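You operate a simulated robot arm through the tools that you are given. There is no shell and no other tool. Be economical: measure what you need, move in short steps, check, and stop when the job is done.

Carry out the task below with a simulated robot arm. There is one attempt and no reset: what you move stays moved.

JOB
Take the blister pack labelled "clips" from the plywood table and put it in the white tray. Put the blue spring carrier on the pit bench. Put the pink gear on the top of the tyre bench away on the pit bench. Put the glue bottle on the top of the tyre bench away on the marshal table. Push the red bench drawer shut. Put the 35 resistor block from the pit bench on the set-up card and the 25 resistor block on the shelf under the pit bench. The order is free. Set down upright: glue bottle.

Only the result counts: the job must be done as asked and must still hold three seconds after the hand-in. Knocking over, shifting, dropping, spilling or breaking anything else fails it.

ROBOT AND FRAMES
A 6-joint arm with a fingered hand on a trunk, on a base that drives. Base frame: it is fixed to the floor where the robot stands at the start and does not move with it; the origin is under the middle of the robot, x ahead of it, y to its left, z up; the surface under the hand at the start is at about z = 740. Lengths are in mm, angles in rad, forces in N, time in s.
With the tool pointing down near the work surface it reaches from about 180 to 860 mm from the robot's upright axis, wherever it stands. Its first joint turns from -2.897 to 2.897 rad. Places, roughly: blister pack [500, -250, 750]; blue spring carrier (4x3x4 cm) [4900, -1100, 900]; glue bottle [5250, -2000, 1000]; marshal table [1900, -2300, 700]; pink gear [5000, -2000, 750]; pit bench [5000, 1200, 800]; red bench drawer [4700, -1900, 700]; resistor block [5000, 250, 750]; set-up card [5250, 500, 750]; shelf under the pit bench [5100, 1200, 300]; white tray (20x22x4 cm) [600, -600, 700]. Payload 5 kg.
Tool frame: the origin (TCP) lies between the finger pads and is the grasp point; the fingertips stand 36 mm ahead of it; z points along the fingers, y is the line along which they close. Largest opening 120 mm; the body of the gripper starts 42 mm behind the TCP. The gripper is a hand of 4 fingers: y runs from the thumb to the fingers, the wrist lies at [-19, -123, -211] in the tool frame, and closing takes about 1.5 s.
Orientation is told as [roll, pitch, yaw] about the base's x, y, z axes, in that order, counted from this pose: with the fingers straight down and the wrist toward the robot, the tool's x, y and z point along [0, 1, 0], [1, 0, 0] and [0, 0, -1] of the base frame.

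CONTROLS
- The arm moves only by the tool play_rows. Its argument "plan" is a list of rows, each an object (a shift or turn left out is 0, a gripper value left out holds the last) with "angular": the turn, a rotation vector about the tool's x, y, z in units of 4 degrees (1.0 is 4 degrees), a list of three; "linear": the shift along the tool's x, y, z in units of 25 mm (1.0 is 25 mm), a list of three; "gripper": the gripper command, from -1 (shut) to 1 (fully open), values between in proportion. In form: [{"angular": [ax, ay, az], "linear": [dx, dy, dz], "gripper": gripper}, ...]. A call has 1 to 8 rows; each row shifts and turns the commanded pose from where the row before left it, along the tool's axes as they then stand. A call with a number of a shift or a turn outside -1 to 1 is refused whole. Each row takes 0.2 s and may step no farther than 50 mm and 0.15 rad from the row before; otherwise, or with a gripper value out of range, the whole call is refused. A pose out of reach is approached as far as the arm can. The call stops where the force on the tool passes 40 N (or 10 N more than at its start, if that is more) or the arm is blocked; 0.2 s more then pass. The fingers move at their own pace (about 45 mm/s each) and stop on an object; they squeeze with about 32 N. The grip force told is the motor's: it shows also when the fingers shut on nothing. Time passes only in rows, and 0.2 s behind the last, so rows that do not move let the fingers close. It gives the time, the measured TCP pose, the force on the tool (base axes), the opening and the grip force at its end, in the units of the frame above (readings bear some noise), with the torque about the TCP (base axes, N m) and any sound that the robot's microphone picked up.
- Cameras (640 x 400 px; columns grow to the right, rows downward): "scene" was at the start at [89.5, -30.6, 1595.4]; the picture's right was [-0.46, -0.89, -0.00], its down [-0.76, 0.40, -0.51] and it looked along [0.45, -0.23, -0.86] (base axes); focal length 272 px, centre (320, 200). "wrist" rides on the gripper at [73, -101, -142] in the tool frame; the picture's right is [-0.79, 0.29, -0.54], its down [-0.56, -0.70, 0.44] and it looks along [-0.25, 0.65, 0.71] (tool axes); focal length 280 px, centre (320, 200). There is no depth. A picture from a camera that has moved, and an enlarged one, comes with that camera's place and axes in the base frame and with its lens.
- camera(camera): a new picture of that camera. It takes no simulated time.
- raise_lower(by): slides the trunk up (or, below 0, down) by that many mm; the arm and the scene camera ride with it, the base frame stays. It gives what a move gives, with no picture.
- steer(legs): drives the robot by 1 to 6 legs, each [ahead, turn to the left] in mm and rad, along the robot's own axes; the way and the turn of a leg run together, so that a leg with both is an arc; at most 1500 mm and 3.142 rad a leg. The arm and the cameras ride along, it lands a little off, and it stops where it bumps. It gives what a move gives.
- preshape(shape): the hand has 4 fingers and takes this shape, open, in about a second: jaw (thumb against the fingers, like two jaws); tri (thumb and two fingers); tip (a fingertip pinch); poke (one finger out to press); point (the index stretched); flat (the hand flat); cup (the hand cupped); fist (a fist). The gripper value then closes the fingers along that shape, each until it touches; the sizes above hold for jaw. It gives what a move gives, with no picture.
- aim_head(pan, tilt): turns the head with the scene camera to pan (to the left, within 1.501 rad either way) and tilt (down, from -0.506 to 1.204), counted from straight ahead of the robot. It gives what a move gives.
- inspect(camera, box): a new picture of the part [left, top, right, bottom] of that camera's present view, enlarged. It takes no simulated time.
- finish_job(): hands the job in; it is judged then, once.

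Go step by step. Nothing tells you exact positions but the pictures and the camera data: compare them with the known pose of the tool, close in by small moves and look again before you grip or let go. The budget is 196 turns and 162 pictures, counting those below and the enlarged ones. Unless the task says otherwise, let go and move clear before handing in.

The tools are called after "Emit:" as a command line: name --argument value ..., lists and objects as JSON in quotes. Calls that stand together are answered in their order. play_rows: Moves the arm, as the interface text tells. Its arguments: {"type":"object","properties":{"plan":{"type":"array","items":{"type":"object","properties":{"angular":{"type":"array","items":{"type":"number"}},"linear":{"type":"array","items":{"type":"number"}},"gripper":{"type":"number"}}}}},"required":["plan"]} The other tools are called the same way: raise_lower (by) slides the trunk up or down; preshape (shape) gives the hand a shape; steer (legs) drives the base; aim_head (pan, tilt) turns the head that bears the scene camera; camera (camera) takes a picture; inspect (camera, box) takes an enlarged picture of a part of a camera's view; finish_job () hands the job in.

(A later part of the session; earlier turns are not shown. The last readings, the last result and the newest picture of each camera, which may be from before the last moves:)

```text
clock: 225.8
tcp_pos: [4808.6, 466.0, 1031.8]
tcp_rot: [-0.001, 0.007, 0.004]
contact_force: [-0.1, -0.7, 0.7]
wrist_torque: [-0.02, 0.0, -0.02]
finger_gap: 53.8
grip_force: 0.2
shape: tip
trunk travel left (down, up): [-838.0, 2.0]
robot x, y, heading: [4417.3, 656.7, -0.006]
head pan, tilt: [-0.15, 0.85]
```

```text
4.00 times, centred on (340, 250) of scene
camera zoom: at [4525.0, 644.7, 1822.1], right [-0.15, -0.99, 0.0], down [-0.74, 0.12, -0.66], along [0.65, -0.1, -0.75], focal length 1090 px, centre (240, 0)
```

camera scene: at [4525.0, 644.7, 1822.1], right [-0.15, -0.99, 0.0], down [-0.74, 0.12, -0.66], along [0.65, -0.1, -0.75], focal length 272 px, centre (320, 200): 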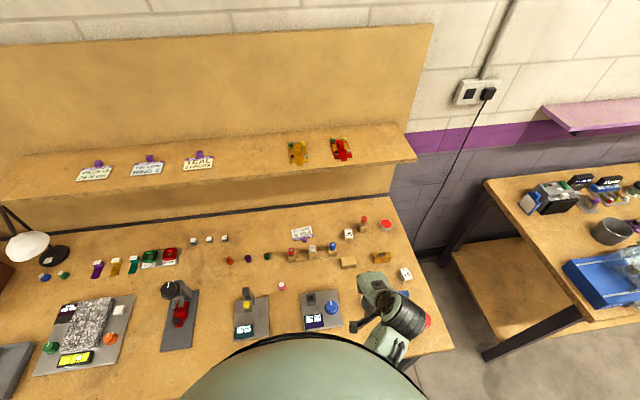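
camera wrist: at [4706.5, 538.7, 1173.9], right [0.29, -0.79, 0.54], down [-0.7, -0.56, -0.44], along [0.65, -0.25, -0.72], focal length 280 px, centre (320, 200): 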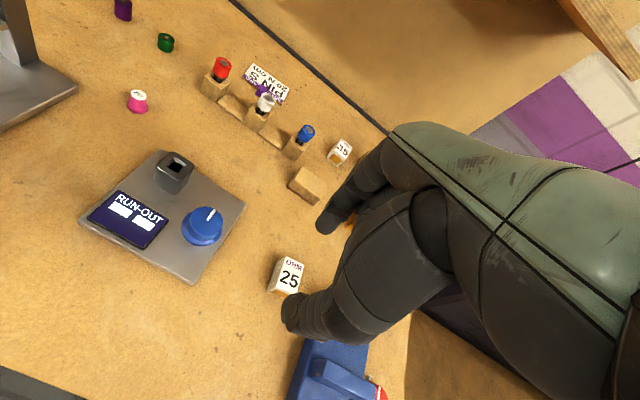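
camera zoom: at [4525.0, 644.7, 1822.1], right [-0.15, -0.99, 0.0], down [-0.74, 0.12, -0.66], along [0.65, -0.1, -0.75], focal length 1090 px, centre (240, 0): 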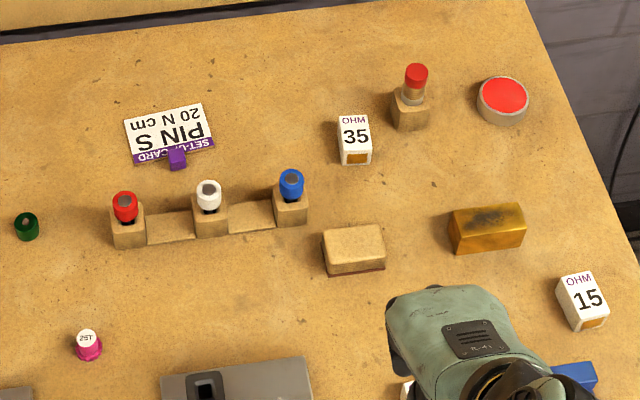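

The set-up card lies flat at x 5190–5251, y 574–665, with a purple nub on its near edge. Approach the 35 block at about (5165, 418).

Emit:
play_rows --plan '[{"linear": [-0.2, 1, 0.3]}, {"linear": [-0.2, 1, 0.3]}, {"linear": [-0.2, 1, 0.3]}, {"linear": [-0.2, 1, 0.3]}, {"linear": [-0.2, 1, 0.3]}, {"linear": [-0.2, 1, 0.3]}, {"linear": [-0.2, 1, 0.3]}, {"linear": [-0.2, 1, 0.3]}]'

Emit:
play_rows --plan '[{"linear": [-0.1, 1, 0.1]}, {"linear": [-0.1, 1, 0.1]}, {"linear": [-0.1, 1, 0.1]}, {"linear": [0, 1, 0.1]}, {"linear": [0, 1, 0.1]}, {}]'

Emit:
camera --camera "wrist"

```text
clock: 227.6
tcp_pos: [5007.0, 428.5, 969.6]
tcp_rot: [0.002, 0.007, 0.007]
contact_force: [0.3, 0.1, -0.1]
wrist_torque: [0.02, 0.02, -0.01]
finger_gap: 53.3
grip_force: 0.1
shape: tip
trunk travel left (down, up): [-838.0, 2.0]
robot x, y, heading: [4418.3, 655.3, -0.003]
head pan, tilt: [-0.15, 0.85]
```

```text
clock: 229.0
tcp_pos: [5132.9, 420.4, 957.9]
tcp_rot: [-0.002, 0.003, 0.006]
contact_force: [0.4, 0.2, 0.6]
wrist_torque: [0.0, 0.01, -0.02]
finger_gap: 54.0
grip_force: 0.1
shape: tip
trunk travel left (down, up): [-838.0, 2.0]
robot x, y, heading: [4417.2, 655.7, -0.002]
head pan, tilt: [-0.15, 0.85]
```

```text
100 pictures are left
camera wrist: at [5031.1, 492.8, 1100.4], right [0.29, -0.79, 0.54], down [-0.7, -0.56, -0.44], along [0.65, -0.25, -0.72], focal length 280 px, centre (320, 200)
```

wrist: 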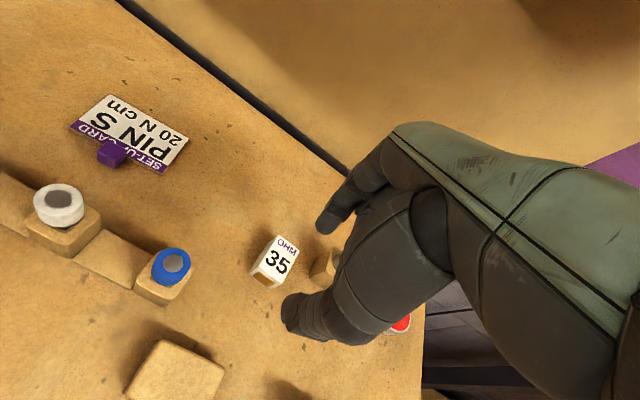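

Emit:
play_rows --plan '[{"linear": [-0.1, 1, 0], "gripper": 0.15}, {"linear": [0, 0.25, 0.6]}, {"linear": [0, 0, 0.8]}, {"linear": [0, 0, 0.8]}, {}]'

Emit:
camera --camera "wrist"

```text
clock: 230.2
tcp_pos: [5164.2, 417.1, 904.1]
tcp_rot: [-0.001, 0.005, 0.002]
contact_force: [-0.8, 0.8, -0.4]
wrist_torque: [-0.02, 0.0, -0.01]
finger_gap: 68.7
grip_force: 0.0
shape: tip
trunk travel left (down, up): [-838.0, 2.0]
robot x, y, heading: [4420.8, 655.7, -0.005]
head pan, tilt: [-0.15, 0.85]
```

```text
99 pictures are left
camera wrist: at [5062.2, 489.5, 1046.2], right [0.29, -0.79, 0.54], down [-0.7, -0.56, -0.44], along [0.65, -0.25, -0.72], focal length 280 px, centre (320, 200)
```

wrist: 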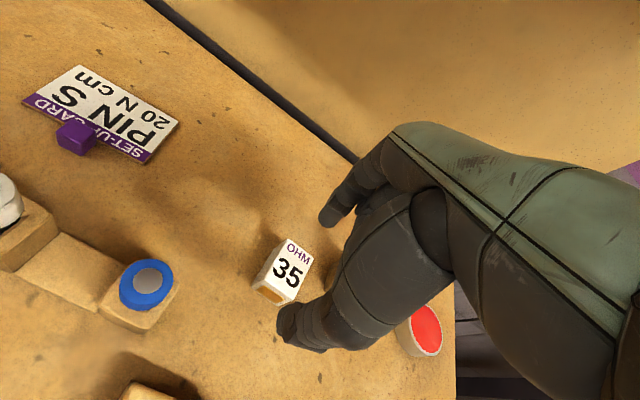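

Emit:
play_rows --plan '[{"linear": [0, 0.1, 0.6]}, {"linear": [0, 0, 0.7]}, {"linear": [0, 0, 0.6]}, {}]'

Emit:
camera --camera "wrist"

```text
clock: 231.2
tcp_pos: [5151.8, 417.5, 885.5]
tcp_rot: [0.001, 0.005, 0.005]
contact_force: [-0.7, -0.5, 0.5]
wrist_torque: [-0.02, 0.0, 0.01]
finger_gap: 68.3
grip_force: 0.0
shape: tip
out of reach, approached as far as the arm can: row 1, 2, 3
trunk travel left (down, up): [-838.0, 2.0]
robot x, y, heading: [4419.3, 656.0, -0.002]
head pan, tilt: [-0.15, 0.85]
```

```text
98 pictures are left
camera wrist: at [5050.1, 489.1, 1028.6], right [0.29, -0.79, 0.54], down [-0.7, -0.56, -0.44], along [0.65, -0.25, -0.72], focal length 280 px, centre (320, 200)
```

wrist: 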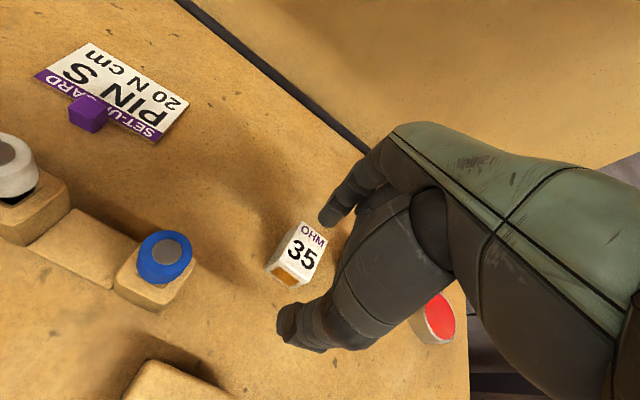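

Out of reach because the trunk is too high; raise the hand, then lower the trunk.

Emit:
play_rows --plan '[{"linear": [0, 0, -1]}, {"linear": [0, 0, -1]}, {"linear": [0, 0, -1]}, {"linear": [0, 0, -1]}, {}]'

Emit:
raise_lower --by -100

Emit:
play_rows --plan '[{"linear": [0, 0.6, 0]}, {}]'

Emit:
camera --camera "wrist"

```text
clock: 232.4
tcp_pos: [5151.2, 418.2, 986.1]
tcp_rot: [-0.001, 0.005, 0.007]
contact_force: [0.1, 0.2, -0.2]
wrist_torque: [0.0, 0.02, 0.01]
finger_gap: 69.0
grip_force: 0.0
shape: tip
trunk travel left (down, up): [-838.0, 2.0]
robot x, y, heading: [4414.4, 654.5, -0.005]
head pan, tilt: [-0.15, 0.85]
```

```text
clock: 233.7
tcp_pos: [5151.4, 417.0, 885.0]
tcp_rot: [-0.002, 0.003, 0.006]
contact_force: [-0.1, -0.1, 0.8]
wrist_torque: [-0.01, 0.0, 0.02]
finger_gap: 69.0
grip_force: 0.1
shape: tip
trunk travel left (down, up): [-738.0, 102.0]
robot x, y, heading: [4416.2, 657.1, -0.008]
head pan, tilt: [-0.15, 0.85]
```

```text
clock: 234.3
tcp_pos: [5164.7, 418.9, 885.1]
tcp_rot: [0.001, 0.005, 0.006]
contact_force: [-0.6, 0.1, -0.5]
wrist_torque: [-0.01, -0.03, 0.03]
finger_gap: 68.7
grip_force: 0.1
shape: tip
trunk travel left (down, up): [-738.0, 102.0]
robot x, y, heading: [4415.5, 654.6, -0.004]
head pan, tilt: [-0.15, 0.85]
```

```text
97 pictures are left
camera wrist: at [5064.1, 490.3, 1028.0], right [0.29, -0.79, 0.54], down [-0.7, -0.56, -0.44], along [0.65, -0.25, -0.72], focal length 280 px, centre (320, 200)
```

wrist: 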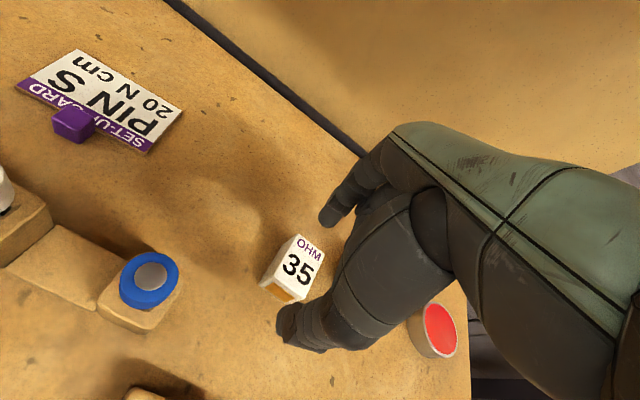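

Emit:
play_rows --plan '[{"linear": [0.15, 0, 0.6]}, {"linear": [0, 0, 0.5]}, {"gripper": -1}, {"gripper": -1}, {"gripper": -1}, {"gripper": -1}, {"gripper": -1}, {"gripper": -1}]'

Emit:
play_rows --plan '[{"linear": [0, 0, -0.5]}, {"linear": [0, 0, -1]}, {"linear": [0, 0, -1]}, {"linear": [0, 0, -0.8]}, {}]'

Emit:
camera --camera "wrist"

```text
clock: 236.1
tcp_pos: [5164.2, 422.9, 857.7]
tcp_rot: [0.0, 0.006, 0.006]
contact_force: [0.0, -0.5, -0.4]
wrist_torque: [0.03, -0.06, -0.01]
finger_gap: 40.6
grip_force: 32.0
shape: tip
trunk travel left (down, up): [-738.0, 102.0]
robot x, y, heading: [4416.0, 659.1, -0.001]
head pan, tilt: [-0.15, 0.85]
```

```text
clock: 237.3
tcp_pos: [5166.4, 420.9, 938.6]
tcp_rot: [-0.002, 0.006, 0.004]
contact_force: [-0.5, 0.1, 0.0]
wrist_torque: [0.04, 0.03, -0.01]
finger_gap: 40.5
grip_force: 32.8
shape: tip
trunk travel left (down, up): [-738.0, 102.0]
robot x, y, heading: [4416.8, 659.0, -0.001]
head pan, tilt: [-0.15, 0.85]
```

```text
96 pictures are left
camera wrist: at [5064.8, 493.5, 1082.2], right [0.29, -0.79, 0.54], down [-0.7, -0.56, -0.44], along [0.65, -0.25, -0.72], focal length 280 px, centre (320, 200)
```

wrist: 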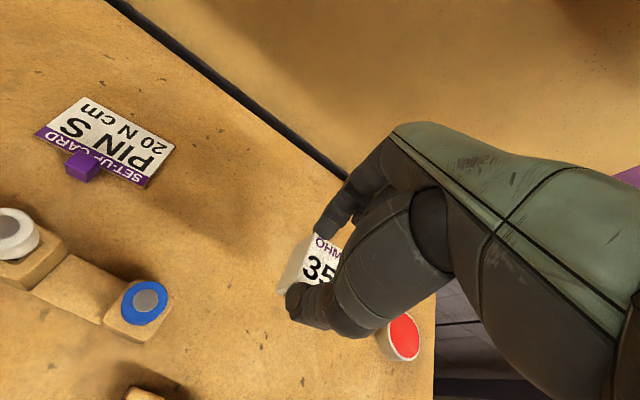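

The 35 block is held. Drive 60 mm closer, then carry it over the card.

Emit:
steer --legs '[[60, 0]]'

Emit:
play_rows --plan '[{"linear": [1, 0, 0]}, {"linear": [1, 0, 0]}, {"linear": [1, 0, 0]}, {"linear": [1, 0, 0]}, {"linear": [1, 0, 0]}, {"linear": [1, 0, 0]}, {"linear": [1, 0, 0]}, {"linear": [1, 0, 0]}]'

Emit:
camera --camera "wrist"

Emit:
inspect --camera "scene" --box '[220, 180, 420, 305]'

```text
clock: 238.3
tcp_pos: [5225.6, 419.7, 939.8]
tcp_rot: [-0.002, 0.003, 0.004]
contact_force: [0.8, 0.5, -1.8]
wrist_torque: [0.0, 0.03, 0.02]
finger_gap: 40.5
grip_force: 31.8
shape: tip
trunk travel left (down, up): [-738.0, 102.0]
robot x, y, heading: [4477.8, 655.2, -0.009]
head pan, tilt: [-0.15, 0.85]
```

```text
clock: 240.1
tcp_pos: [5227.0, 623.4, 941.6]
tcp_rot: [-0.001, 0.005, 0.003]
contact_force: [-0.7, 0.1, -0.4]
wrist_torque: [-0.01, -0.02, 0.03]
finger_gap: 40.4
grip_force: 32.3
shape: tip
trunk travel left (down, up): [-738.0, 102.0]
robot x, y, heading: [4474.7, 655.4, -0.004]
head pan, tilt: [-0.15, 0.85]
```

```text
95 pictures are left
camera wrist: at [5124.3, 695.1, 1083.1], right [0.29, -0.79, 0.54], down [-0.7, -0.56, -0.44], along [0.65, -0.25, -0.72], focal length 280 px, centre (320, 200)
```

wrist: 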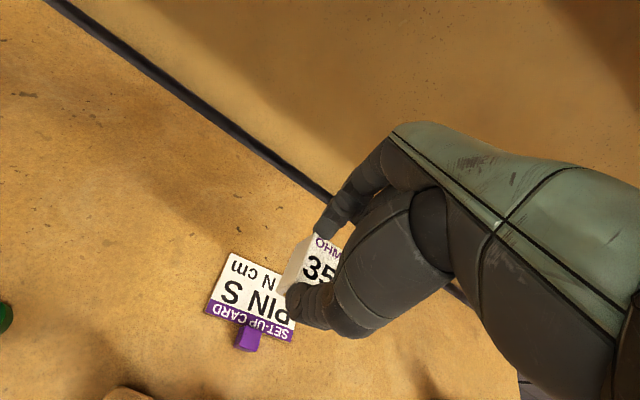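

```text
3.20 times, centred on (320, 242) of scene
camera zoom: at [4585.1, 645.6, 1722.2], right [-0.15, -0.99, 0.0], down [-0.74, 0.12, -0.66], along [0.65, -0.1, -0.75], focal length 872 px, centre (320, 64)
```

zoom: 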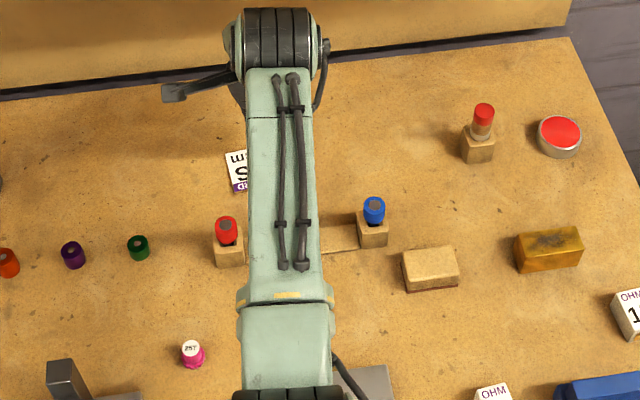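

Over the card as wanted. Lower.

Emit:
play_rows --plan '[{"linear": [0, -0.1, 1]}, {"linear": [0, 0, 1]}, {"linear": [0, 0, 0.8]}, {"linear": [0, 0, 0.2]}, {}]'

Emit:
camera --camera "wrist"

```text
clock: 241.3
tcp_pos: [5222.7, 619.6, 864.2]
tcp_rot: [0.0, 0.005, 0.004]
contact_force: [-0.7, -0.2, -0.5]
wrist_torque: [0.01, 0.0, -0.04]
finger_gap: 40.4
grip_force: 32.2
shape: tip
trunk travel left (down, up): [-738.0, 102.0]
robot x, y, heading: [4475.8, 656.2, -0.003]
head pan, tilt: [-0.15, 0.85]
```

```text
93 pictures are left
camera wrist: at [5121.5, 692.7, 1007.3], right [0.29, -0.79, 0.54], down [-0.7, -0.56, -0.44], along [0.65, -0.25, -0.72], focal length 280 px, centre (320, 200)
```

wrist: 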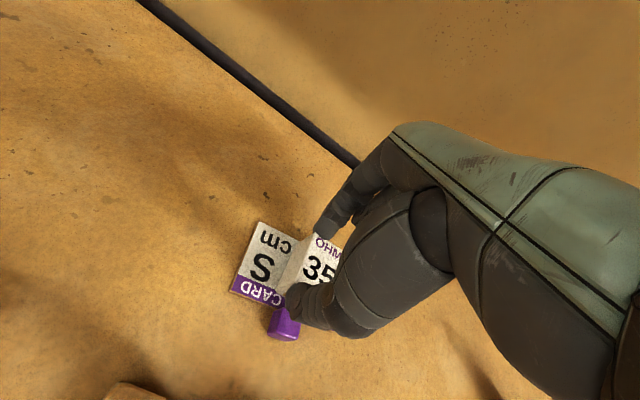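

Emit:
play_rows --plan '[{"linear": [0, 0, 0.08]}, {"linear": [0, 0, 0.06]}, {}]'

```text
clock: 242.1
tcp_pos: [5223.0, 620.7, 861.0]
tcp_rot: [-0.003, 0.006, 0.003]
contact_force: [0.6, -0.2, 0.5]
wrist_torque: [-0.01, -0.04, -0.02]
finger_gap: 40.2
grip_force: 31.7
shape: tip
trunk travel left (down, up): [-738.0, 102.0]
robot x, y, heading: [4476.3, 658.6, -0.006]
head pan, tilt: [-0.15, 0.85]
```

Emit:
play_rows --plan '[{"linear": [0, 0, 0.06]}, {"linear": [0, 0, 0.06]}, {}]'

```text
clock: 242.9
tcp_pos: [5223.6, 621.2, 861.2]
tcp_rot: [-0.001, 0.002, 0.003]
contact_force: [0.0, 0.6, 11.4]
wrist_torque: [0.01, 0.02, -0.03]
finger_gap: 40.9
grip_force: 32.3
shape: tip
trunk travel left (down, up): [-738.0, 102.0]
robot x, y, heading: [4479.2, 659.0, -0.008]
head pan, tilt: [-0.15, 0.85]
```

Contact. Open a little and lift.

Emit:
play_rows --plan '[{"gripper": -0.28}, {"gripper": -0.2}, {"gripper": -0.15}, {"linear": [0, 0, -0.5]}, {"linear": [0, 0, -1], "gripper": -0.1}, {"linear": [0, 0, -1]}, {"linear": [0, 0, -1]}]'

Emit:
camera --camera "wrist"

```text
clock: 244.5
tcp_pos: [5223.3, 621.6, 945.3]
tcp_rot: [-0.002, 0.005, 0.004]
contact_force: [0.3, -0.8, -0.7]
wrist_torque: [0.01, -0.02, -0.01]
finger_gap: 54.0
grip_force: 0.0
shape: tip
trunk travel left (down, up): [-738.0, 102.0]
robot x, y, heading: [4478.1, 658.8, -0.004]
head pan, tilt: [-0.15, 0.85]
```

```text
92 pictures are left
camera wrist: at [5122.5, 692.7, 1087.7], right [0.29, -0.79, 0.54], down [-0.7, -0.56, -0.44], along [0.65, -0.25, -0.72], focal length 280 px, centre (320, 200)
```

wrist: 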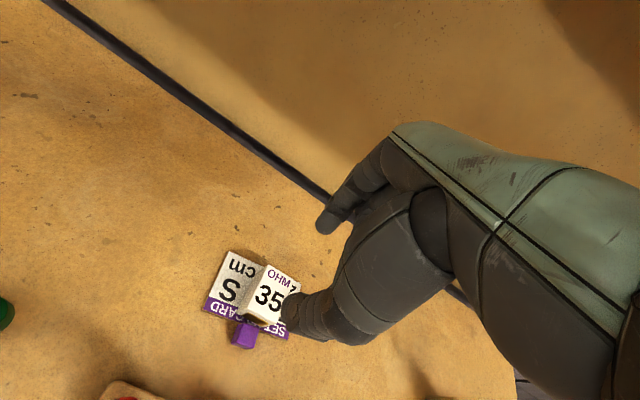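

35 sits on the card. Now go to the 25 block near (4866, 424).

Emit:
play_rows --plan '[{"linear": [0, -1, -0.3]}, {"linear": [-0.3, -1, -0.3]}, {"linear": [-0.5, -1, -0.3]}, {"linear": [-0.6, -1, -0.3]}, {"linear": [-0.6, -1, 0]}, {"linear": [-0.6, -1, 0]}, {"linear": [-0.6, -1, 0]}, {"linear": [-0.6, -1, 0]}]'

Emit:
play_rows --plan '[{"linear": [-0.6, -1, 0]}, {"linear": [-0.6, -1, 0]}, {"linear": [-0.6, -1, 0]}, {"linear": [-0.6, -1, 0.5]}, {"linear": [-0.6, -1, 0.5]}, {"linear": [-0.6, -1, 0.5]}, {}]'

Emit:
camera --camera "wrist"

```text
clock: 246.3
tcp_pos: [5021.7, 521.3, 975.2]
tcp_rot: [0.0, 0.003, 0.002]
contact_force: [0.8, 0.3, 0.3]
wrist_torque: [-0.02, -0.03, -0.01]
finger_gap: 53.6
grip_force: 0.0
shape: tip
trunk travel left (down, up): [-738.0, 102.0]
robot x, y, heading: [4480.5, 655.9, -0.008]
head pan, tilt: [-0.15, 0.85]
```

```text
clock: 247.9
tcp_pos: [4874.0, 432.9, 938.3]
tcp_rot: [0.001, 0.006, 0.005]
contact_force: [0.5, 0.6, -0.1]
wrist_torque: [0.04, -0.01, 0.01]
finger_gap: 53.7
grip_force: 0.0
shape: tip
trunk travel left (down, up): [-738.0, 102.0]
robot x, y, heading: [4476.7, 649.4, -0.008]
head pan, tilt: [-0.15, 0.85]
```

```text
91 pictures are left
camera wrist: at [4772.2, 505.2, 1082.0], right [0.29, -0.79, 0.54], down [-0.7, -0.56, -0.44], along [0.65, -0.25, -0.72], focal length 280 px, centre (320, 200)
```

wrist: 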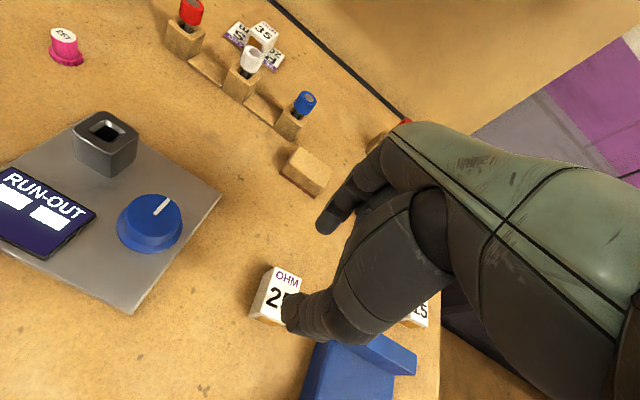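

The 25 block must go under the bench, so I'll grip it across its side faces with the hand tilted 45° forward. First raise and back off for room to turn the hand.

Emit:
play_rows --plan '[{"linear": [0, 0, -1]}, {"linear": [0, 0, -1]}, {"linear": [0, 0, -1]}]'

Emit:
steer --legs '[[-200, 0]]'

Emit:
play_rows --plan '[{"angular": [0, 0, 1]}, {"angular": [0, 0, 1]}, {"angular": [0, 0, 1]}, {"angular": [0, 0, 1]}, {"angular": [0, 0, 1]}, {"angular": [0, 0, 1]}, {"angular": [0, 0, 1]}, {"angular": [0, 0, 1]}]'

Emit:
play_rows --plan '[{"angular": [0, 0, 1], "linear": [0.7, 0.7, 0]}, {"angular": [0, 0, 1], "linear": [0.7, 0.7, 0]}, {"angular": [0, 0, 1], "linear": [0.7, 0.7, 0]}, {"angular": [0, 0, 1], "linear": [0.7, 0.7, 0]}, {"angular": [0, 0, 1]}, {"angular": [0, 0, 1]}, {"angular": [0, 0, 1]}, {"angular": [0, 0, 1]}]'

Emit:
play_rows --plan '[{"angular": [0, 0, 1]}, {"angular": [0, 0, 1]}, {"angular": [0, 0, 1]}, {"angular": [0, 0, 1]}, {"angular": [0, 0, 1]}, {"angular": [0, 0, 1]}, {"angular": [0, 0, 0.5]}]'

Emit:
camera --camera "scene"

```text
clock: 248.7
tcp_pos: [4873.4, 433.7, 1014.3]
tcp_rot: [0.001, 0.004, 0.003]
contact_force: [0.7, -0.3, -0.7]
wrist_torque: [0.0, 0.01, 0.0]
finger_gap: 53.7
grip_force: 0.1
shape: tip
trunk travel left (down, up): [-738.0, 102.0]
robot x, y, heading: [4480.4, 656.9, -0.006]
head pan, tilt: [-0.15, 0.85]
```

```text
clock: 250.4
tcp_pos: [4673.4, 435.5, 1014.7]
tcp_rot: [-0.001, 0.005, 0.01]
contact_force: [-0.5, 0.0, -0.8]
wrist_torque: [0.04, 0.02, -0.04]
finger_gap: 53.5
grip_force: 0.1
shape: tip
trunk travel left (down, up): [-738.0, 102.0]
robot x, y, heading: [4275.9, 659.0, -0.001]
head pan, tilt: [-0.15, 0.85]
```

```text
clock: 252.2
tcp_pos: [4674.7, 435.3, 1013.6]
tcp_rot: [-0.004, 0.003, -0.552]
contact_force: [0.4, -0.1, -0.5]
wrist_torque: [-0.01, 0.01, -0.01]
finger_gap: 53.5
grip_force: 0.1
shape: tip
trunk travel left (down, up): [-738.0, 102.0]
robot x, y, heading: [4272.9, 658.0, -0.0]
head pan, tilt: [-0.15, 0.85]
```

```text
clock: 254.0
tcp_pos: [4772.6, 448.7, 1014.0]
tcp_rot: [-0.004, 0.001, -1.11]
contact_force: [-0.1, 0.7, -0.1]
wrist_torque: [0.0, 0.01, -0.01]
finger_gap: 53.5
grip_force: 0.0
shape: tip
trunk travel left (down, up): [-738.0, 102.0]
robot x, y, heading: [4276.3, 657.9, 0.002]
head pan, tilt: [-0.15, 0.85]
```

```text
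clock: 255.6
tcp_pos: [4772.0, 448.5, 1013.3]
tcp_rot: [-0.006, -0.002, -1.563]
contact_force: [0.7, -0.1, 0.3]
wrist_torque: [-0.02, -0.02, 0.0]
finger_gap: 53.6
grip_force: 0.0
shape: tip
trunk travel left (down, up): [-738.0, 102.0]
robot x, y, heading: [4279.6, 655.3, 0.003]
head pan, tilt: [-0.15, 0.85]
```

```text
90 pictures are left
camera scene: at [4384.3, 645.4, 1722.2], right [-0.15, -0.99, 0.0], down [-0.74, 0.11, -0.66], along [0.65, -0.1, -0.75], focal length 272 px, centre (320, 200)
```

scene: 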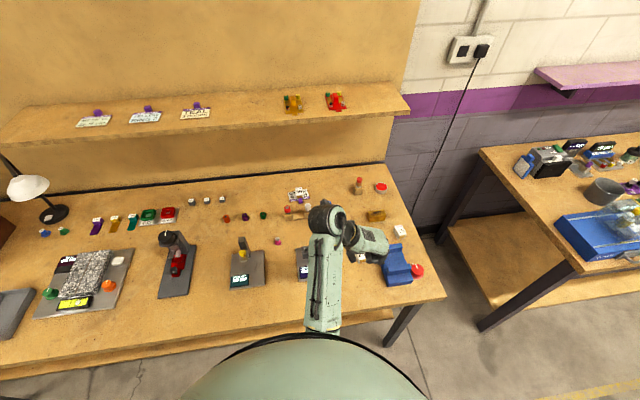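

Now tilt 45° forward.

Emit:
play_rows --plan '[{"angular": [0, 1, 0]}, {"angular": [0, 1, 0]}, {"angular": [0, 1, 0]}, {"angular": [0, 1, 0]}, {"angular": [0, 1, 0]}, {"angular": [0, 1, 0]}]'

Emit:
play_rows --plan '[{"angular": [0, 1, 0]}, {"angular": [0, 1, 0]}, {"angular": [0, 1, 0]}, {"angular": [0, 1, 0]}, {"angular": [0, 1, 0]}, {}]'

Emit:
camera --camera "wrist"

Emit:
camera --camera "scene"

```text
clock: 257.0
tcp_pos: [4771.2, 448.0, 1014.3]
tcp_rot: [0.417, -0.001, -1.561]
contact_force: [-0.3, 0.1, -0.2]
wrist_torque: [0.01, -0.01, -0.01]
finger_gap: 53.9
grip_force: 0.1
shape: tip
trunk travel left (down, up): [-738.0, 102.0]
robot x, y, heading: [4278.5, 658.1, 0.006]
head pan, tilt: [-0.15, 0.85]
```

```text
clock: 258.4
tcp_pos: [4771.8, 447.8, 1014.0]
tcp_rot: [0.764, 0.0, -1.563]
contact_force: [-0.9, 0.1, 0.0]
wrist_torque: [0.03, -0.02, 0.01]
finger_gap: 53.6
grip_force: 0.1
shape: tip
trunk travel left (down, up): [-738.0, 102.0]
robot x, y, heading: [4273.8, 661.4, 0.0]
head pan, tilt: [-0.15, 0.85]
```

```text
89 pictures are left
camera wrist: at [4724.1, 548.9, 1166.5], right [-0.94, -0.3, -0.15], down [-0.1, 0.7, -0.71], along [0.32, -0.65, -0.69], focal length 280 px, centre (320, 200)
```

wrist: 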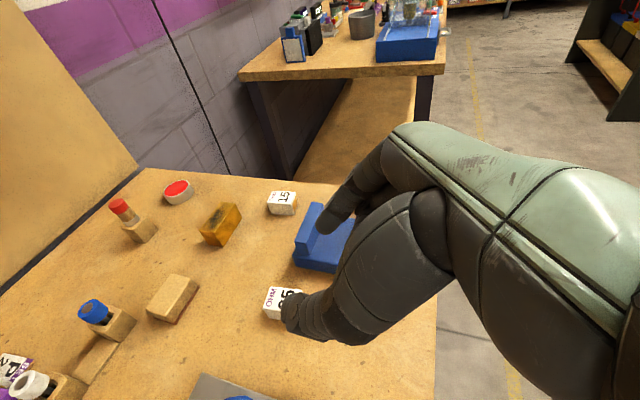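

```text
88 pictures are left
camera scene: at [4384.6, 645.3, 1722.2], right [-0.15, -0.99, 0.0], down [-0.74, 0.11, -0.66], along [0.65, -0.1, -0.75], focal length 272 px, centre (320, 200)
```

scene: 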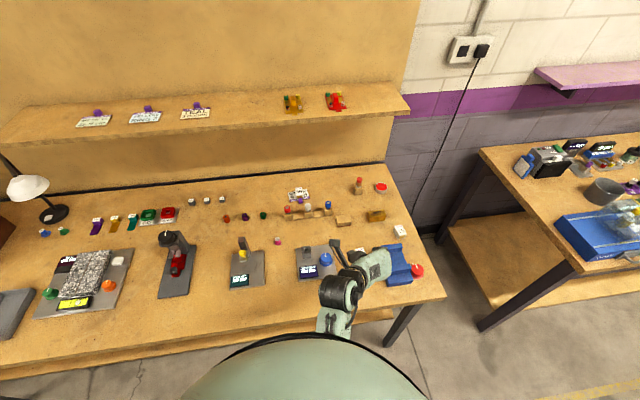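

Pose is right. Move to a pre-grasp point in front of and above the 25 block.

Emit:
play_rows --plan '[{"linear": [-0.55, 0.24, 0.95], "gripper": 0.03}, {"linear": [-0.55, 0.24, 0.95]}, {"linear": [-0.55, 0.24, 0.95]}, {"linear": [-0.55, 0.24, 0.95]}, {}]'

Emit:
camera --camera "wrist"

```text
clock: 259.6
tcp_pos: [4795.8, 426.6, 906.1]
tcp_rot: [0.765, -0.002, -1.563]
contact_force: [0.6, -0.1, -0.2]
wrist_torque: [0.01, -0.02, -0.01]
finger_gap: 61.3
grip_force: 0.1
shape: tip
trunk travel left (down, up): [-738.0, 102.0]
robot x, y, heading: [4277.8, 653.2, 0.001]
head pan, tilt: [-0.15, 0.85]
```

```text
87 pictures are left
camera wrist: at [4748.7, 526.6, 1058.8], right [-0.94, -0.3, -0.15], down [-0.1, 0.7, -0.71], along [0.32, -0.65, -0.69], focal length 280 px, centre (320, 200)
```

wrist: 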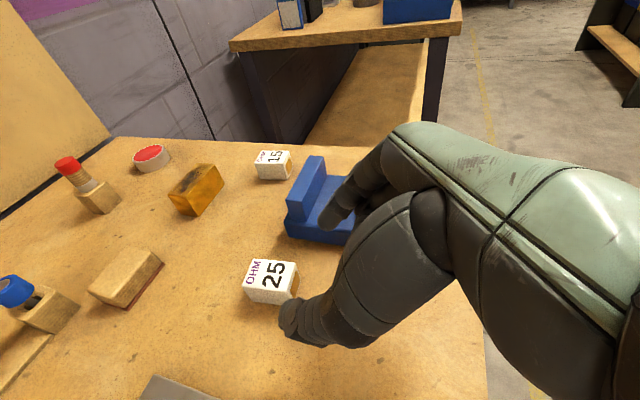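

Emit:
play_rows --plan '[{"linear": [0, 0.1, 0.8]}, {"linear": [0, 0.1, 0.8]}, {"linear": [0, 0, 0.8]}, {}]'

Emit:
camera --camera "wrist"

```text
clock: 260.6
tcp_pos: [4838.8, 420.1, 863.7]
tcp_rot: [0.763, -0.004, -1.562]
contact_force: [0.8, 0.1, 0.1]
wrist_torque: [-0.01, 0.01, -0.03]
finger_gap: 61.5
grip_force: 0.0
shape: tip
trunk travel left (down, up): [-738.0, 102.0]
robot x, y, heading: [4278.1, 657.6, -0.001]
head pan, tilt: [-0.15, 0.85]
```

```text
86 pictures are left
camera wrist: at [4792.0, 520.8, 1016.4], right [-0.94, -0.3, -0.15], down [-0.1, 0.7, -0.71], along [0.32, -0.65, -0.69], focal length 280 px, centre (320, 200)
```

wrist: 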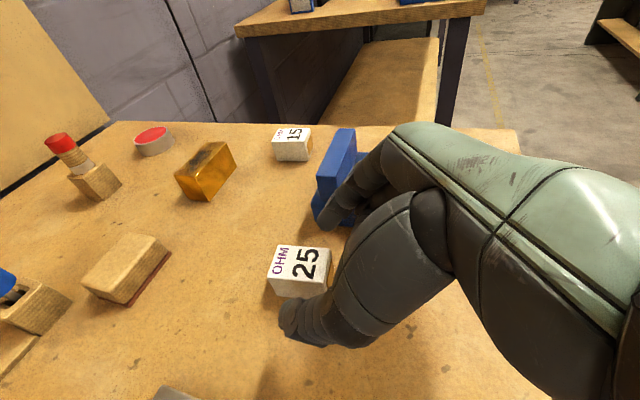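

Emit:
play_rows --plan '[{"linear": [0, 0, 0.5]}, {"linear": [0, 0, 0.3]}, {}]'

Emit:
camera --camera "wrist"

```text
clock: 261.4
tcp_pos: [4853.5, 419.9, 848.2]
tcp_rot: [0.763, 0.0, -1.562]
contact_force: [0.1, 0.0, 0.0]
wrist_torque: [0.0, 0.0, 0.0]
finger_gap: 61.5
grip_force: 0.1
shape: tip
trunk travel left (down, up): [-738.0, 102.0]
robot x, y, heading: [4278.2, 657.1, -0.001]
head pan, tilt: [-0.15, 0.85]
```

```text
85 pictures are left
camera wrist: at [4805.8, 520.9, 1001.5], right [-0.94, -0.3, -0.15], down [-0.1, 0.7, -0.71], along [0.32, -0.65, -0.69], focal length 280 px, centre (320, 200)
```

wrist: 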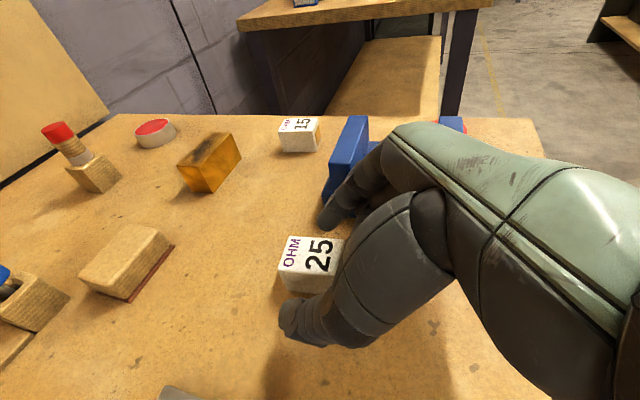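

Aligned. Close and lift.

Emit:
play_rows --plan '[{"gripper": -1}, {"gripper": -1}, {"gripper": -1}, {"gripper": -1}, {"gripper": -1}, {"gripper": -1}]'

Emit:
play_rows --plan '[{"linear": [0.35, 0, -0.36]}, {"linear": [0.7, 0, -0.72]}, {"linear": [0.7, 0, -0.72]}, {"linear": [0.7, 0, -0.72]}, {}]'

Emit:
camera --camera "wrist"

```text
clock: 262.8
tcp_pos: [4853.1, 419.2, 848.6]
tcp_rot: [0.764, 0.0, -1.562]
contact_force: [-0.4, -0.5, -0.9]
wrist_torque: [0.01, 0.02, 0.01]
finger_gap: 26.8
grip_force: 31.7
shape: tip
trunk travel left (down, up): [-738.0, 102.0]
robot x, y, heading: [4276.4, 654.6, -0.001]
head pan, tilt: [-0.15, 0.85]
```

```text
clock: 264.0
tcp_pos: [4855.4, 419.9, 936.4]
tcp_rot: [0.763, -0.002, -1.561]
contact_force: [-0.5, -0.4, -0.9]
wrist_torque: [-0.02, 0.02, 0.02]
finger_gap: 26.5
grip_force: 31.8
shape: tip
trunk travel left (down, up): [-738.0, 102.0]
robot x, y, heading: [4278.1, 657.7, -0.001]
head pan, tilt: [-0.15, 0.85]
```

```text
84 pictures are left
camera wrist: at [4807.7, 520.9, 1089.0], right [-0.94, -0.3, -0.15], down [-0.1, 0.7, -0.71], along [0.32, -0.65, -0.69], focal length 280 px, centre (320, 200)
```

wrist: 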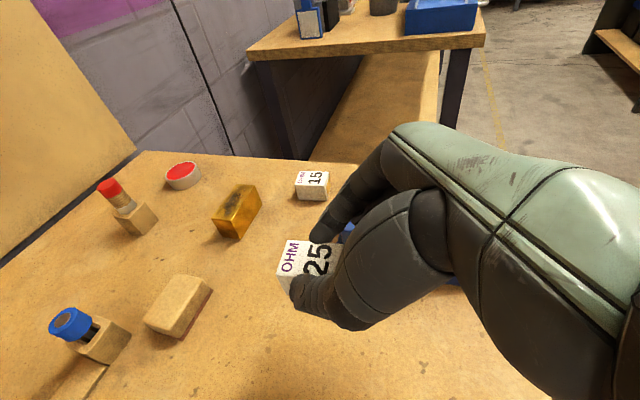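

Held upright. Back away from the bench and look at the shelf below.

Emit:
steer --legs '[[-330, 0]]'

Emit:
aim_head --pan 0.1 --tilt 0.75

Emit:
camera --camera "scene"

```text
clock: 266.4
tcp_pos: [4527.6, 421.8, 936.7]
tcp_rot: [0.763, -0.003, -1.562]
contact_force: [-0.8, -0.1, -1.2]
wrist_torque: [-0.02, -0.02, 0.01]
finger_gap: 26.9
grip_force: 32.5
shape: tip
trunk travel left (down, up): [-738.0, 102.0]
robot x, y, heading: [3948.3, 656.7, 0.005]
head pan, tilt: [-0.15, 0.85]
```

```text
clock: 267.1
tcp_pos: [4527.2, 420.5, 936.0]
tcp_rot: [0.766, -0.002, -1.56]
contact_force: [0.6, -0.4, -0.5]
wrist_torque: [0.0, -0.03, 0.01]
finger_gap: 26.9
grip_force: 32.5
shape: tip
trunk travel left (down, up): [-738.0, 102.0]
robot x, y, heading: [3948.4, 657.8, 0.004]
head pan, tilt: [0.099, 0.75]
```

```text
83 pictures are left
camera scene: at [4060.3, 665.3, 1730.2], right [0.1, -0.99, 0.0], down [-0.68, -0.07, -0.73], along [0.73, 0.07, -0.68], focal length 272 px, centre (320, 200)
```

scene: 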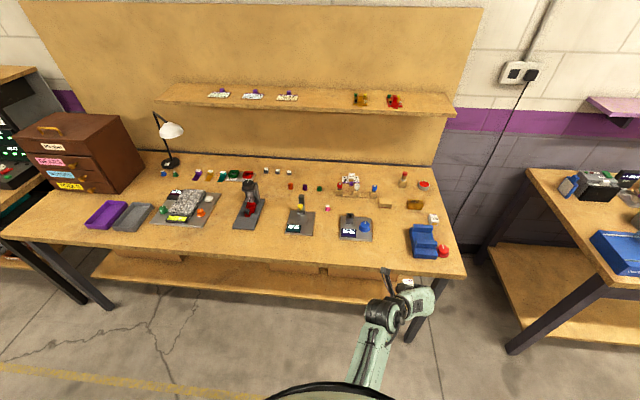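

Lower the trunk and look at the shelf.

Emit:
raise_lower --by -430

Emit:
aim_head --pan -0.1 --tilt 0.6

Emit:
camera --camera "scene"

Emit:
camera --camera "wrist"

```text
refused: -430 is not a number from -400 to 400
```

```text
clock: 267.9
tcp_pos: [4526.3, 420.7, 936.4]
tcp_rot: [0.763, -0.002, -1.56]
contact_force: [0.3, 0.2, -0.5]
wrist_torque: [-0.02, -0.01, 0.04]
finger_gap: 26.6
grip_force: 31.8
shape: tip
trunk travel left (down, up): [-738.0, 102.0]
robot x, y, heading: [3946.4, 654.3, 0.003]
head pan, tilt: [-0.099, 0.6]
```

```text
82 pictures are left
camera scene: at [4066.0, 648.4, 1743.0], right [-0.1, -1.0, 0.0], down [-0.56, 0.05, -0.82], along [0.82, -0.08, -0.57], focal length 272 px, centre (320, 200)
```

scene: 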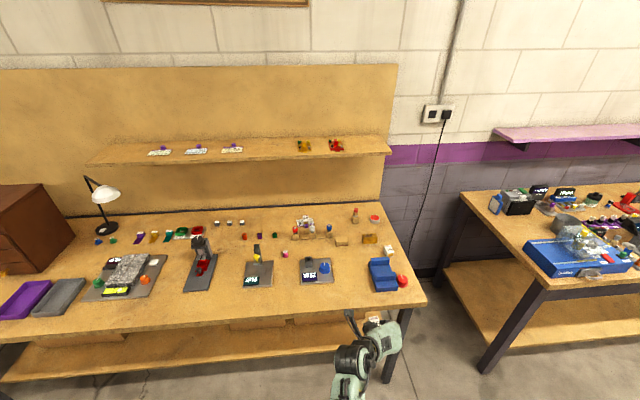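

```text
81 pictures are left
camera wrist: at [4479.1, 522.0, 1088.9], right [-0.94, -0.3, -0.15], down [-0.11, 0.7, -0.71], along [0.32, -0.65, -0.69], focal length 280 px, centre (320, 200)
```

wrist: 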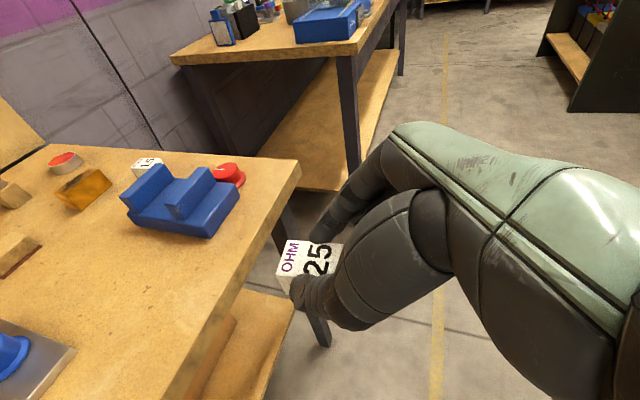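

Emit:
raise_lower --by -400

Emit:
camera --camera "scene"

Emit:
camera --camera "wrist"

```text
clock: 271.7
tcp_pos: [4526.4, 421.2, 536.4]
tcp_rot: [0.765, -0.002, -1.56]
contact_force: [-0.3, -0.7, -0.3]
wrist_torque: [-0.02, 0.0, 0.02]
finger_gap: 26.7
grip_force: 31.8
shape: tip
trunk travel left (down, up): [-338.0, 502.0]
robot x, y, heading: [3945.0, 655.7, 0.005]
head pan, tilt: [-0.099, 0.6]
```

```text
80 pictures are left
camera scene: at [4065.9, 648.4, 1343.1], right [-0.1, -1.0, 0.0], down [-0.56, 0.06, -0.83], along [0.82, -0.08, -0.56], focal length 272 px, centre (320, 200)
```

scene: 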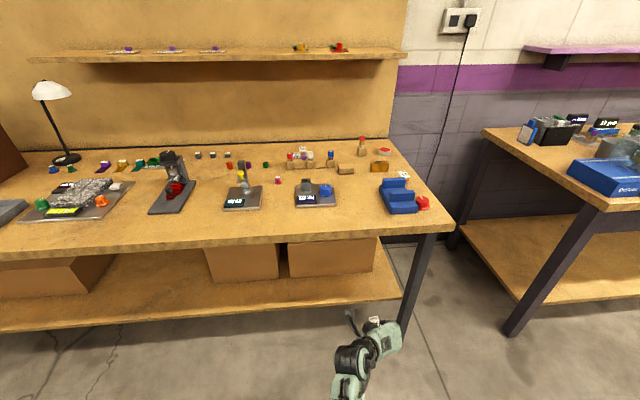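

```text
79 pictures are left
camera wrist: at [4479.0, 522.0, 689.0], right [-0.94, -0.3, -0.15], down [-0.11, 0.7, -0.71], along [0.32, -0.65, -0.69], focal length 280 px, centre (320, 200)
```

wrist: 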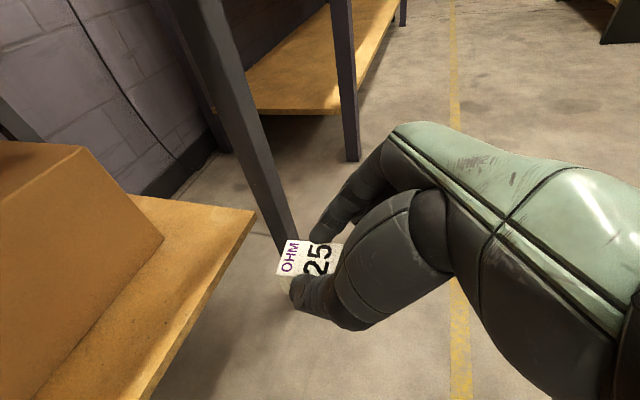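

Shelf top is at z ≈ 309, front x ≈ 4774; boxes begin at x ≈ 4920. I'll set the block at about (4850, 421). Lower and drive in.

Emit:
raise_lower --by -135

Emit:
steer --legs '[[200, 0]]'

Emit:
camera --camera "wrist"

Emit:
camera --camera "scene"

```text
clock: 273.3
tcp_pos: [4526.7, 422.0, 400.5]
tcp_rot: [0.765, -0.001, -1.561]
contact_force: [-0.7, -0.3, -1.5]
wrist_torque: [0.03, 0.05, 0.0]
finger_gap: 26.5
grip_force: 31.5
shape: tip
trunk travel left (down, up): [-203.0, 637.0]
robot x, y, heading: [3947.6, 652.9, 0.001]
head pan, tilt: [-0.099, 0.6]
```

```text
clock: 275.0
tcp_pos: [4727.7, 422.3, 401.0]
tcp_rot: [0.763, -0.001, -1.562]
contact_force: [-0.1, 0.0, -0.4]
wrist_torque: [-0.03, 0.0, 0.0]
finger_gap: 26.6
grip_force: 32.1
shape: tip
trunk travel left (down, up): [-203.0, 637.0]
robot x, y, heading: [4147.1, 654.0, -0.001]
head pan, tilt: [-0.099, 0.6]
```

```text
78 pictures are left
camera wrist: at [4680.2, 521.8, 553.6], right [-0.94, -0.3, -0.15], down [-0.11, 0.7, -0.71], along [0.32, -0.65, -0.69], focal length 280 px, centre (320, 200)
```

wrist: 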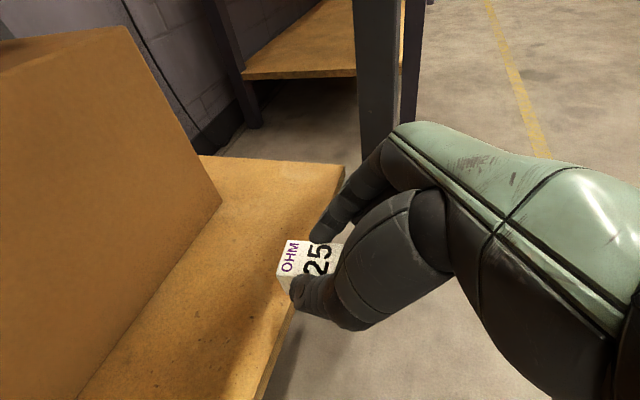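

```text
77 pictures are left
camera scene: at [4267.6, 648.5, 1208.0], right [-0.1, -1.0, 0.0], down [-0.56, 0.06, -0.82], along [0.82, -0.08, -0.57], focal length 272 px, centre (320, 200)
```

scene: 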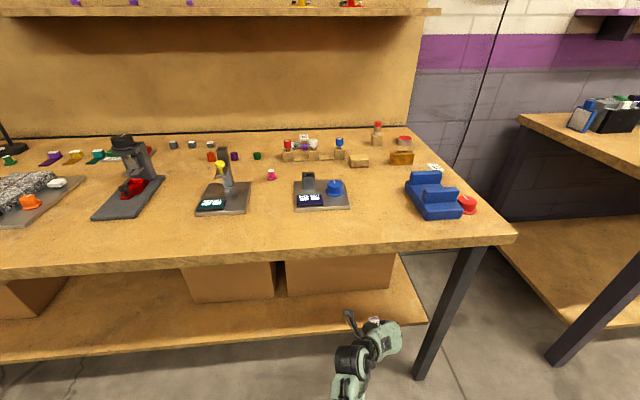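

Measurements agree. Drive 108 mm more, check, then lower.

Emit:
steer --legs '[[110, 0]]'

Emit:
raise_lower --by -36

Emit:
camera --camera "wrist"

```text
clock: 276.3
tcp_pos: [4837.5, 422.3, 401.0]
tcp_rot: [0.763, -0.001, -1.561]
contact_force: [0.1, -0.3, -0.3]
wrist_torque: [0.05, 0.01, -0.01]
finger_gap: 26.5
grip_force: 32.0
shape: tip
trunk travel left (down, up): [-203.0, 637.0]
robot x, y, heading: [4260.4, 652.3, 0.001]
head pan, tilt: [-0.099, 0.6]
```

```text
clock: 277.1
tcp_pos: [4836.3, 420.9, 365.7]
tcp_rot: [0.762, -0.002, -1.559]
contact_force: [-0.8, -0.5, -0.5]
wrist_torque: [0.01, 0.01, 0.03]
finger_gap: 27.0
grip_force: 32.1
shape: tip
trunk travel left (down, up): [-167.0, 673.0]
robot x, y, heading: [4258.4, 657.3, 0.002]
head pan, tilt: [-0.099, 0.6]
```

```text
76 pictures are left
camera wrist: at [4789.6, 522.3, 517.9], right [-0.94, -0.3, -0.15], down [-0.11, 0.7, -0.71], along [0.32, -0.65, -0.69], focal length 280 px, centre (320, 200)
```

wrist: 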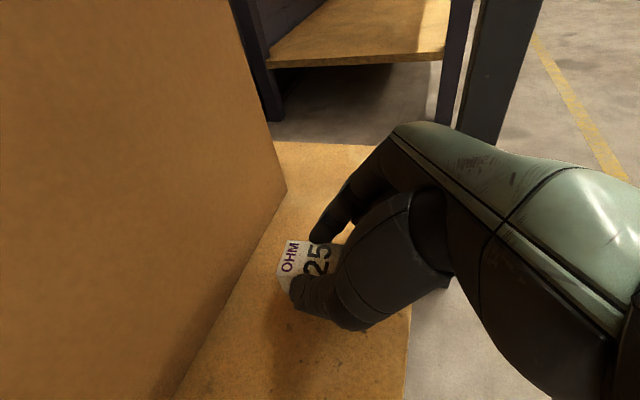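

Lower in small steps until touch.

Emit:
play_rows --plan '[{"linear": [-0.14, 0, 0.14]}, {"linear": [-0.14, 0, 0.14]}, {"linear": [-0.1, 0, 0.1]}, {}]'

```text
clock: 278.1
tcp_pos: [4836.2, 421.6, 350.9]
tcp_rot: [0.762, -0.001, -1.561]
contact_force: [0.1, 0.3, 0.2]
wrist_torque: [0.0, -0.01, -0.01]
finger_gap: 26.9
grip_force: 32.1
shape: tip
trunk travel left (down, up): [-167.0, 673.0]
robot x, y, heading: [4259.9, 656.8, 0.0]
head pan, tilt: [-0.099, 0.6]
```

Emit:
play_rows --plan '[{"linear": [-0.08, 0, 0.08]}, {"linear": [-0.08, 0, 0.08]}, {}]'

```text
clock: 278.9
tcp_pos: [4836.8, 421.9, 348.0]
tcp_rot: [0.769, -0.003, -1.561]
contact_force: [-4.0, 0.3, 13.5]
wrist_torque: [0.07, -0.16, 0.09]
finger_gap: 27.4
grip_force: 31.9
shape: tip
trunk travel left (down, up): [-167.0, 673.0]
robot x, y, heading: [4258.2, 658.3, 0.004]
head pan, tilt: [-0.099, 0.6]
```

Contact. Release and withdraw backward along the fingers.

Emit:
play_rows --plan '[{"gripper": -0.4}, {"gripper": -0.1}, {"gripper": 0}, {"gripper": 0}, {}]'

Emit:
play_rows --plan '[{"linear": [0, 0, -0.5]}, {"linear": [0, 0, -1]}, {"linear": [0, 0, -1]}, {"linear": [-0.4, 0, -0.8]}]'

Emit:
camera --camera "wrist"

```text
clock: 280.1
tcp_pos: [4836.3, 421.3, 345.9]
tcp_rot: [0.762, -0.001, -1.561]
contact_force: [0.2, -0.1, 1.4]
wrist_torque: [0.01, 0.0, 0.02]
finger_gap: 59.5
grip_force: 0.1
shape: tip
trunk travel left (down, up): [-167.0, 673.0]
robot x, y, heading: [4259.8, 653.2, 0.003]
head pan, tilt: [-0.099, 0.6]
```

```text
clock: 281.1
tcp_pos: [4770.4, 421.9, 397.4]
tcp_rot: [0.763, 0.0, -1.562]
contact_force: [-0.6, 0.5, 0.7]
wrist_torque: [-0.02, -0.01, 0.0]
finger_gap: 59.6
grip_force: 0.1
shape: tip
trunk travel left (down, up): [-167.0, 673.0]
robot x, y, heading: [4264.2, 654.9, 0.005]
head pan, tilt: [-0.099, 0.6]
```

```text
75 pictures are left
camera wrist: at [4723.6, 523.4, 550.9], right [-0.94, -0.3, -0.15], down [-0.11, 0.7, -0.71], along [0.32, -0.65, -0.69], focal length 280 px, centre (320, 200)
```

wrist: 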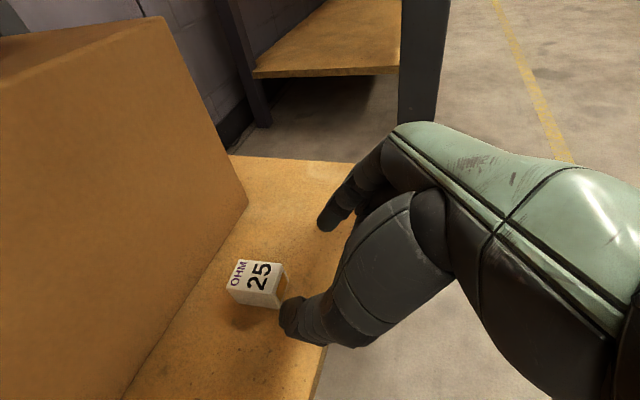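

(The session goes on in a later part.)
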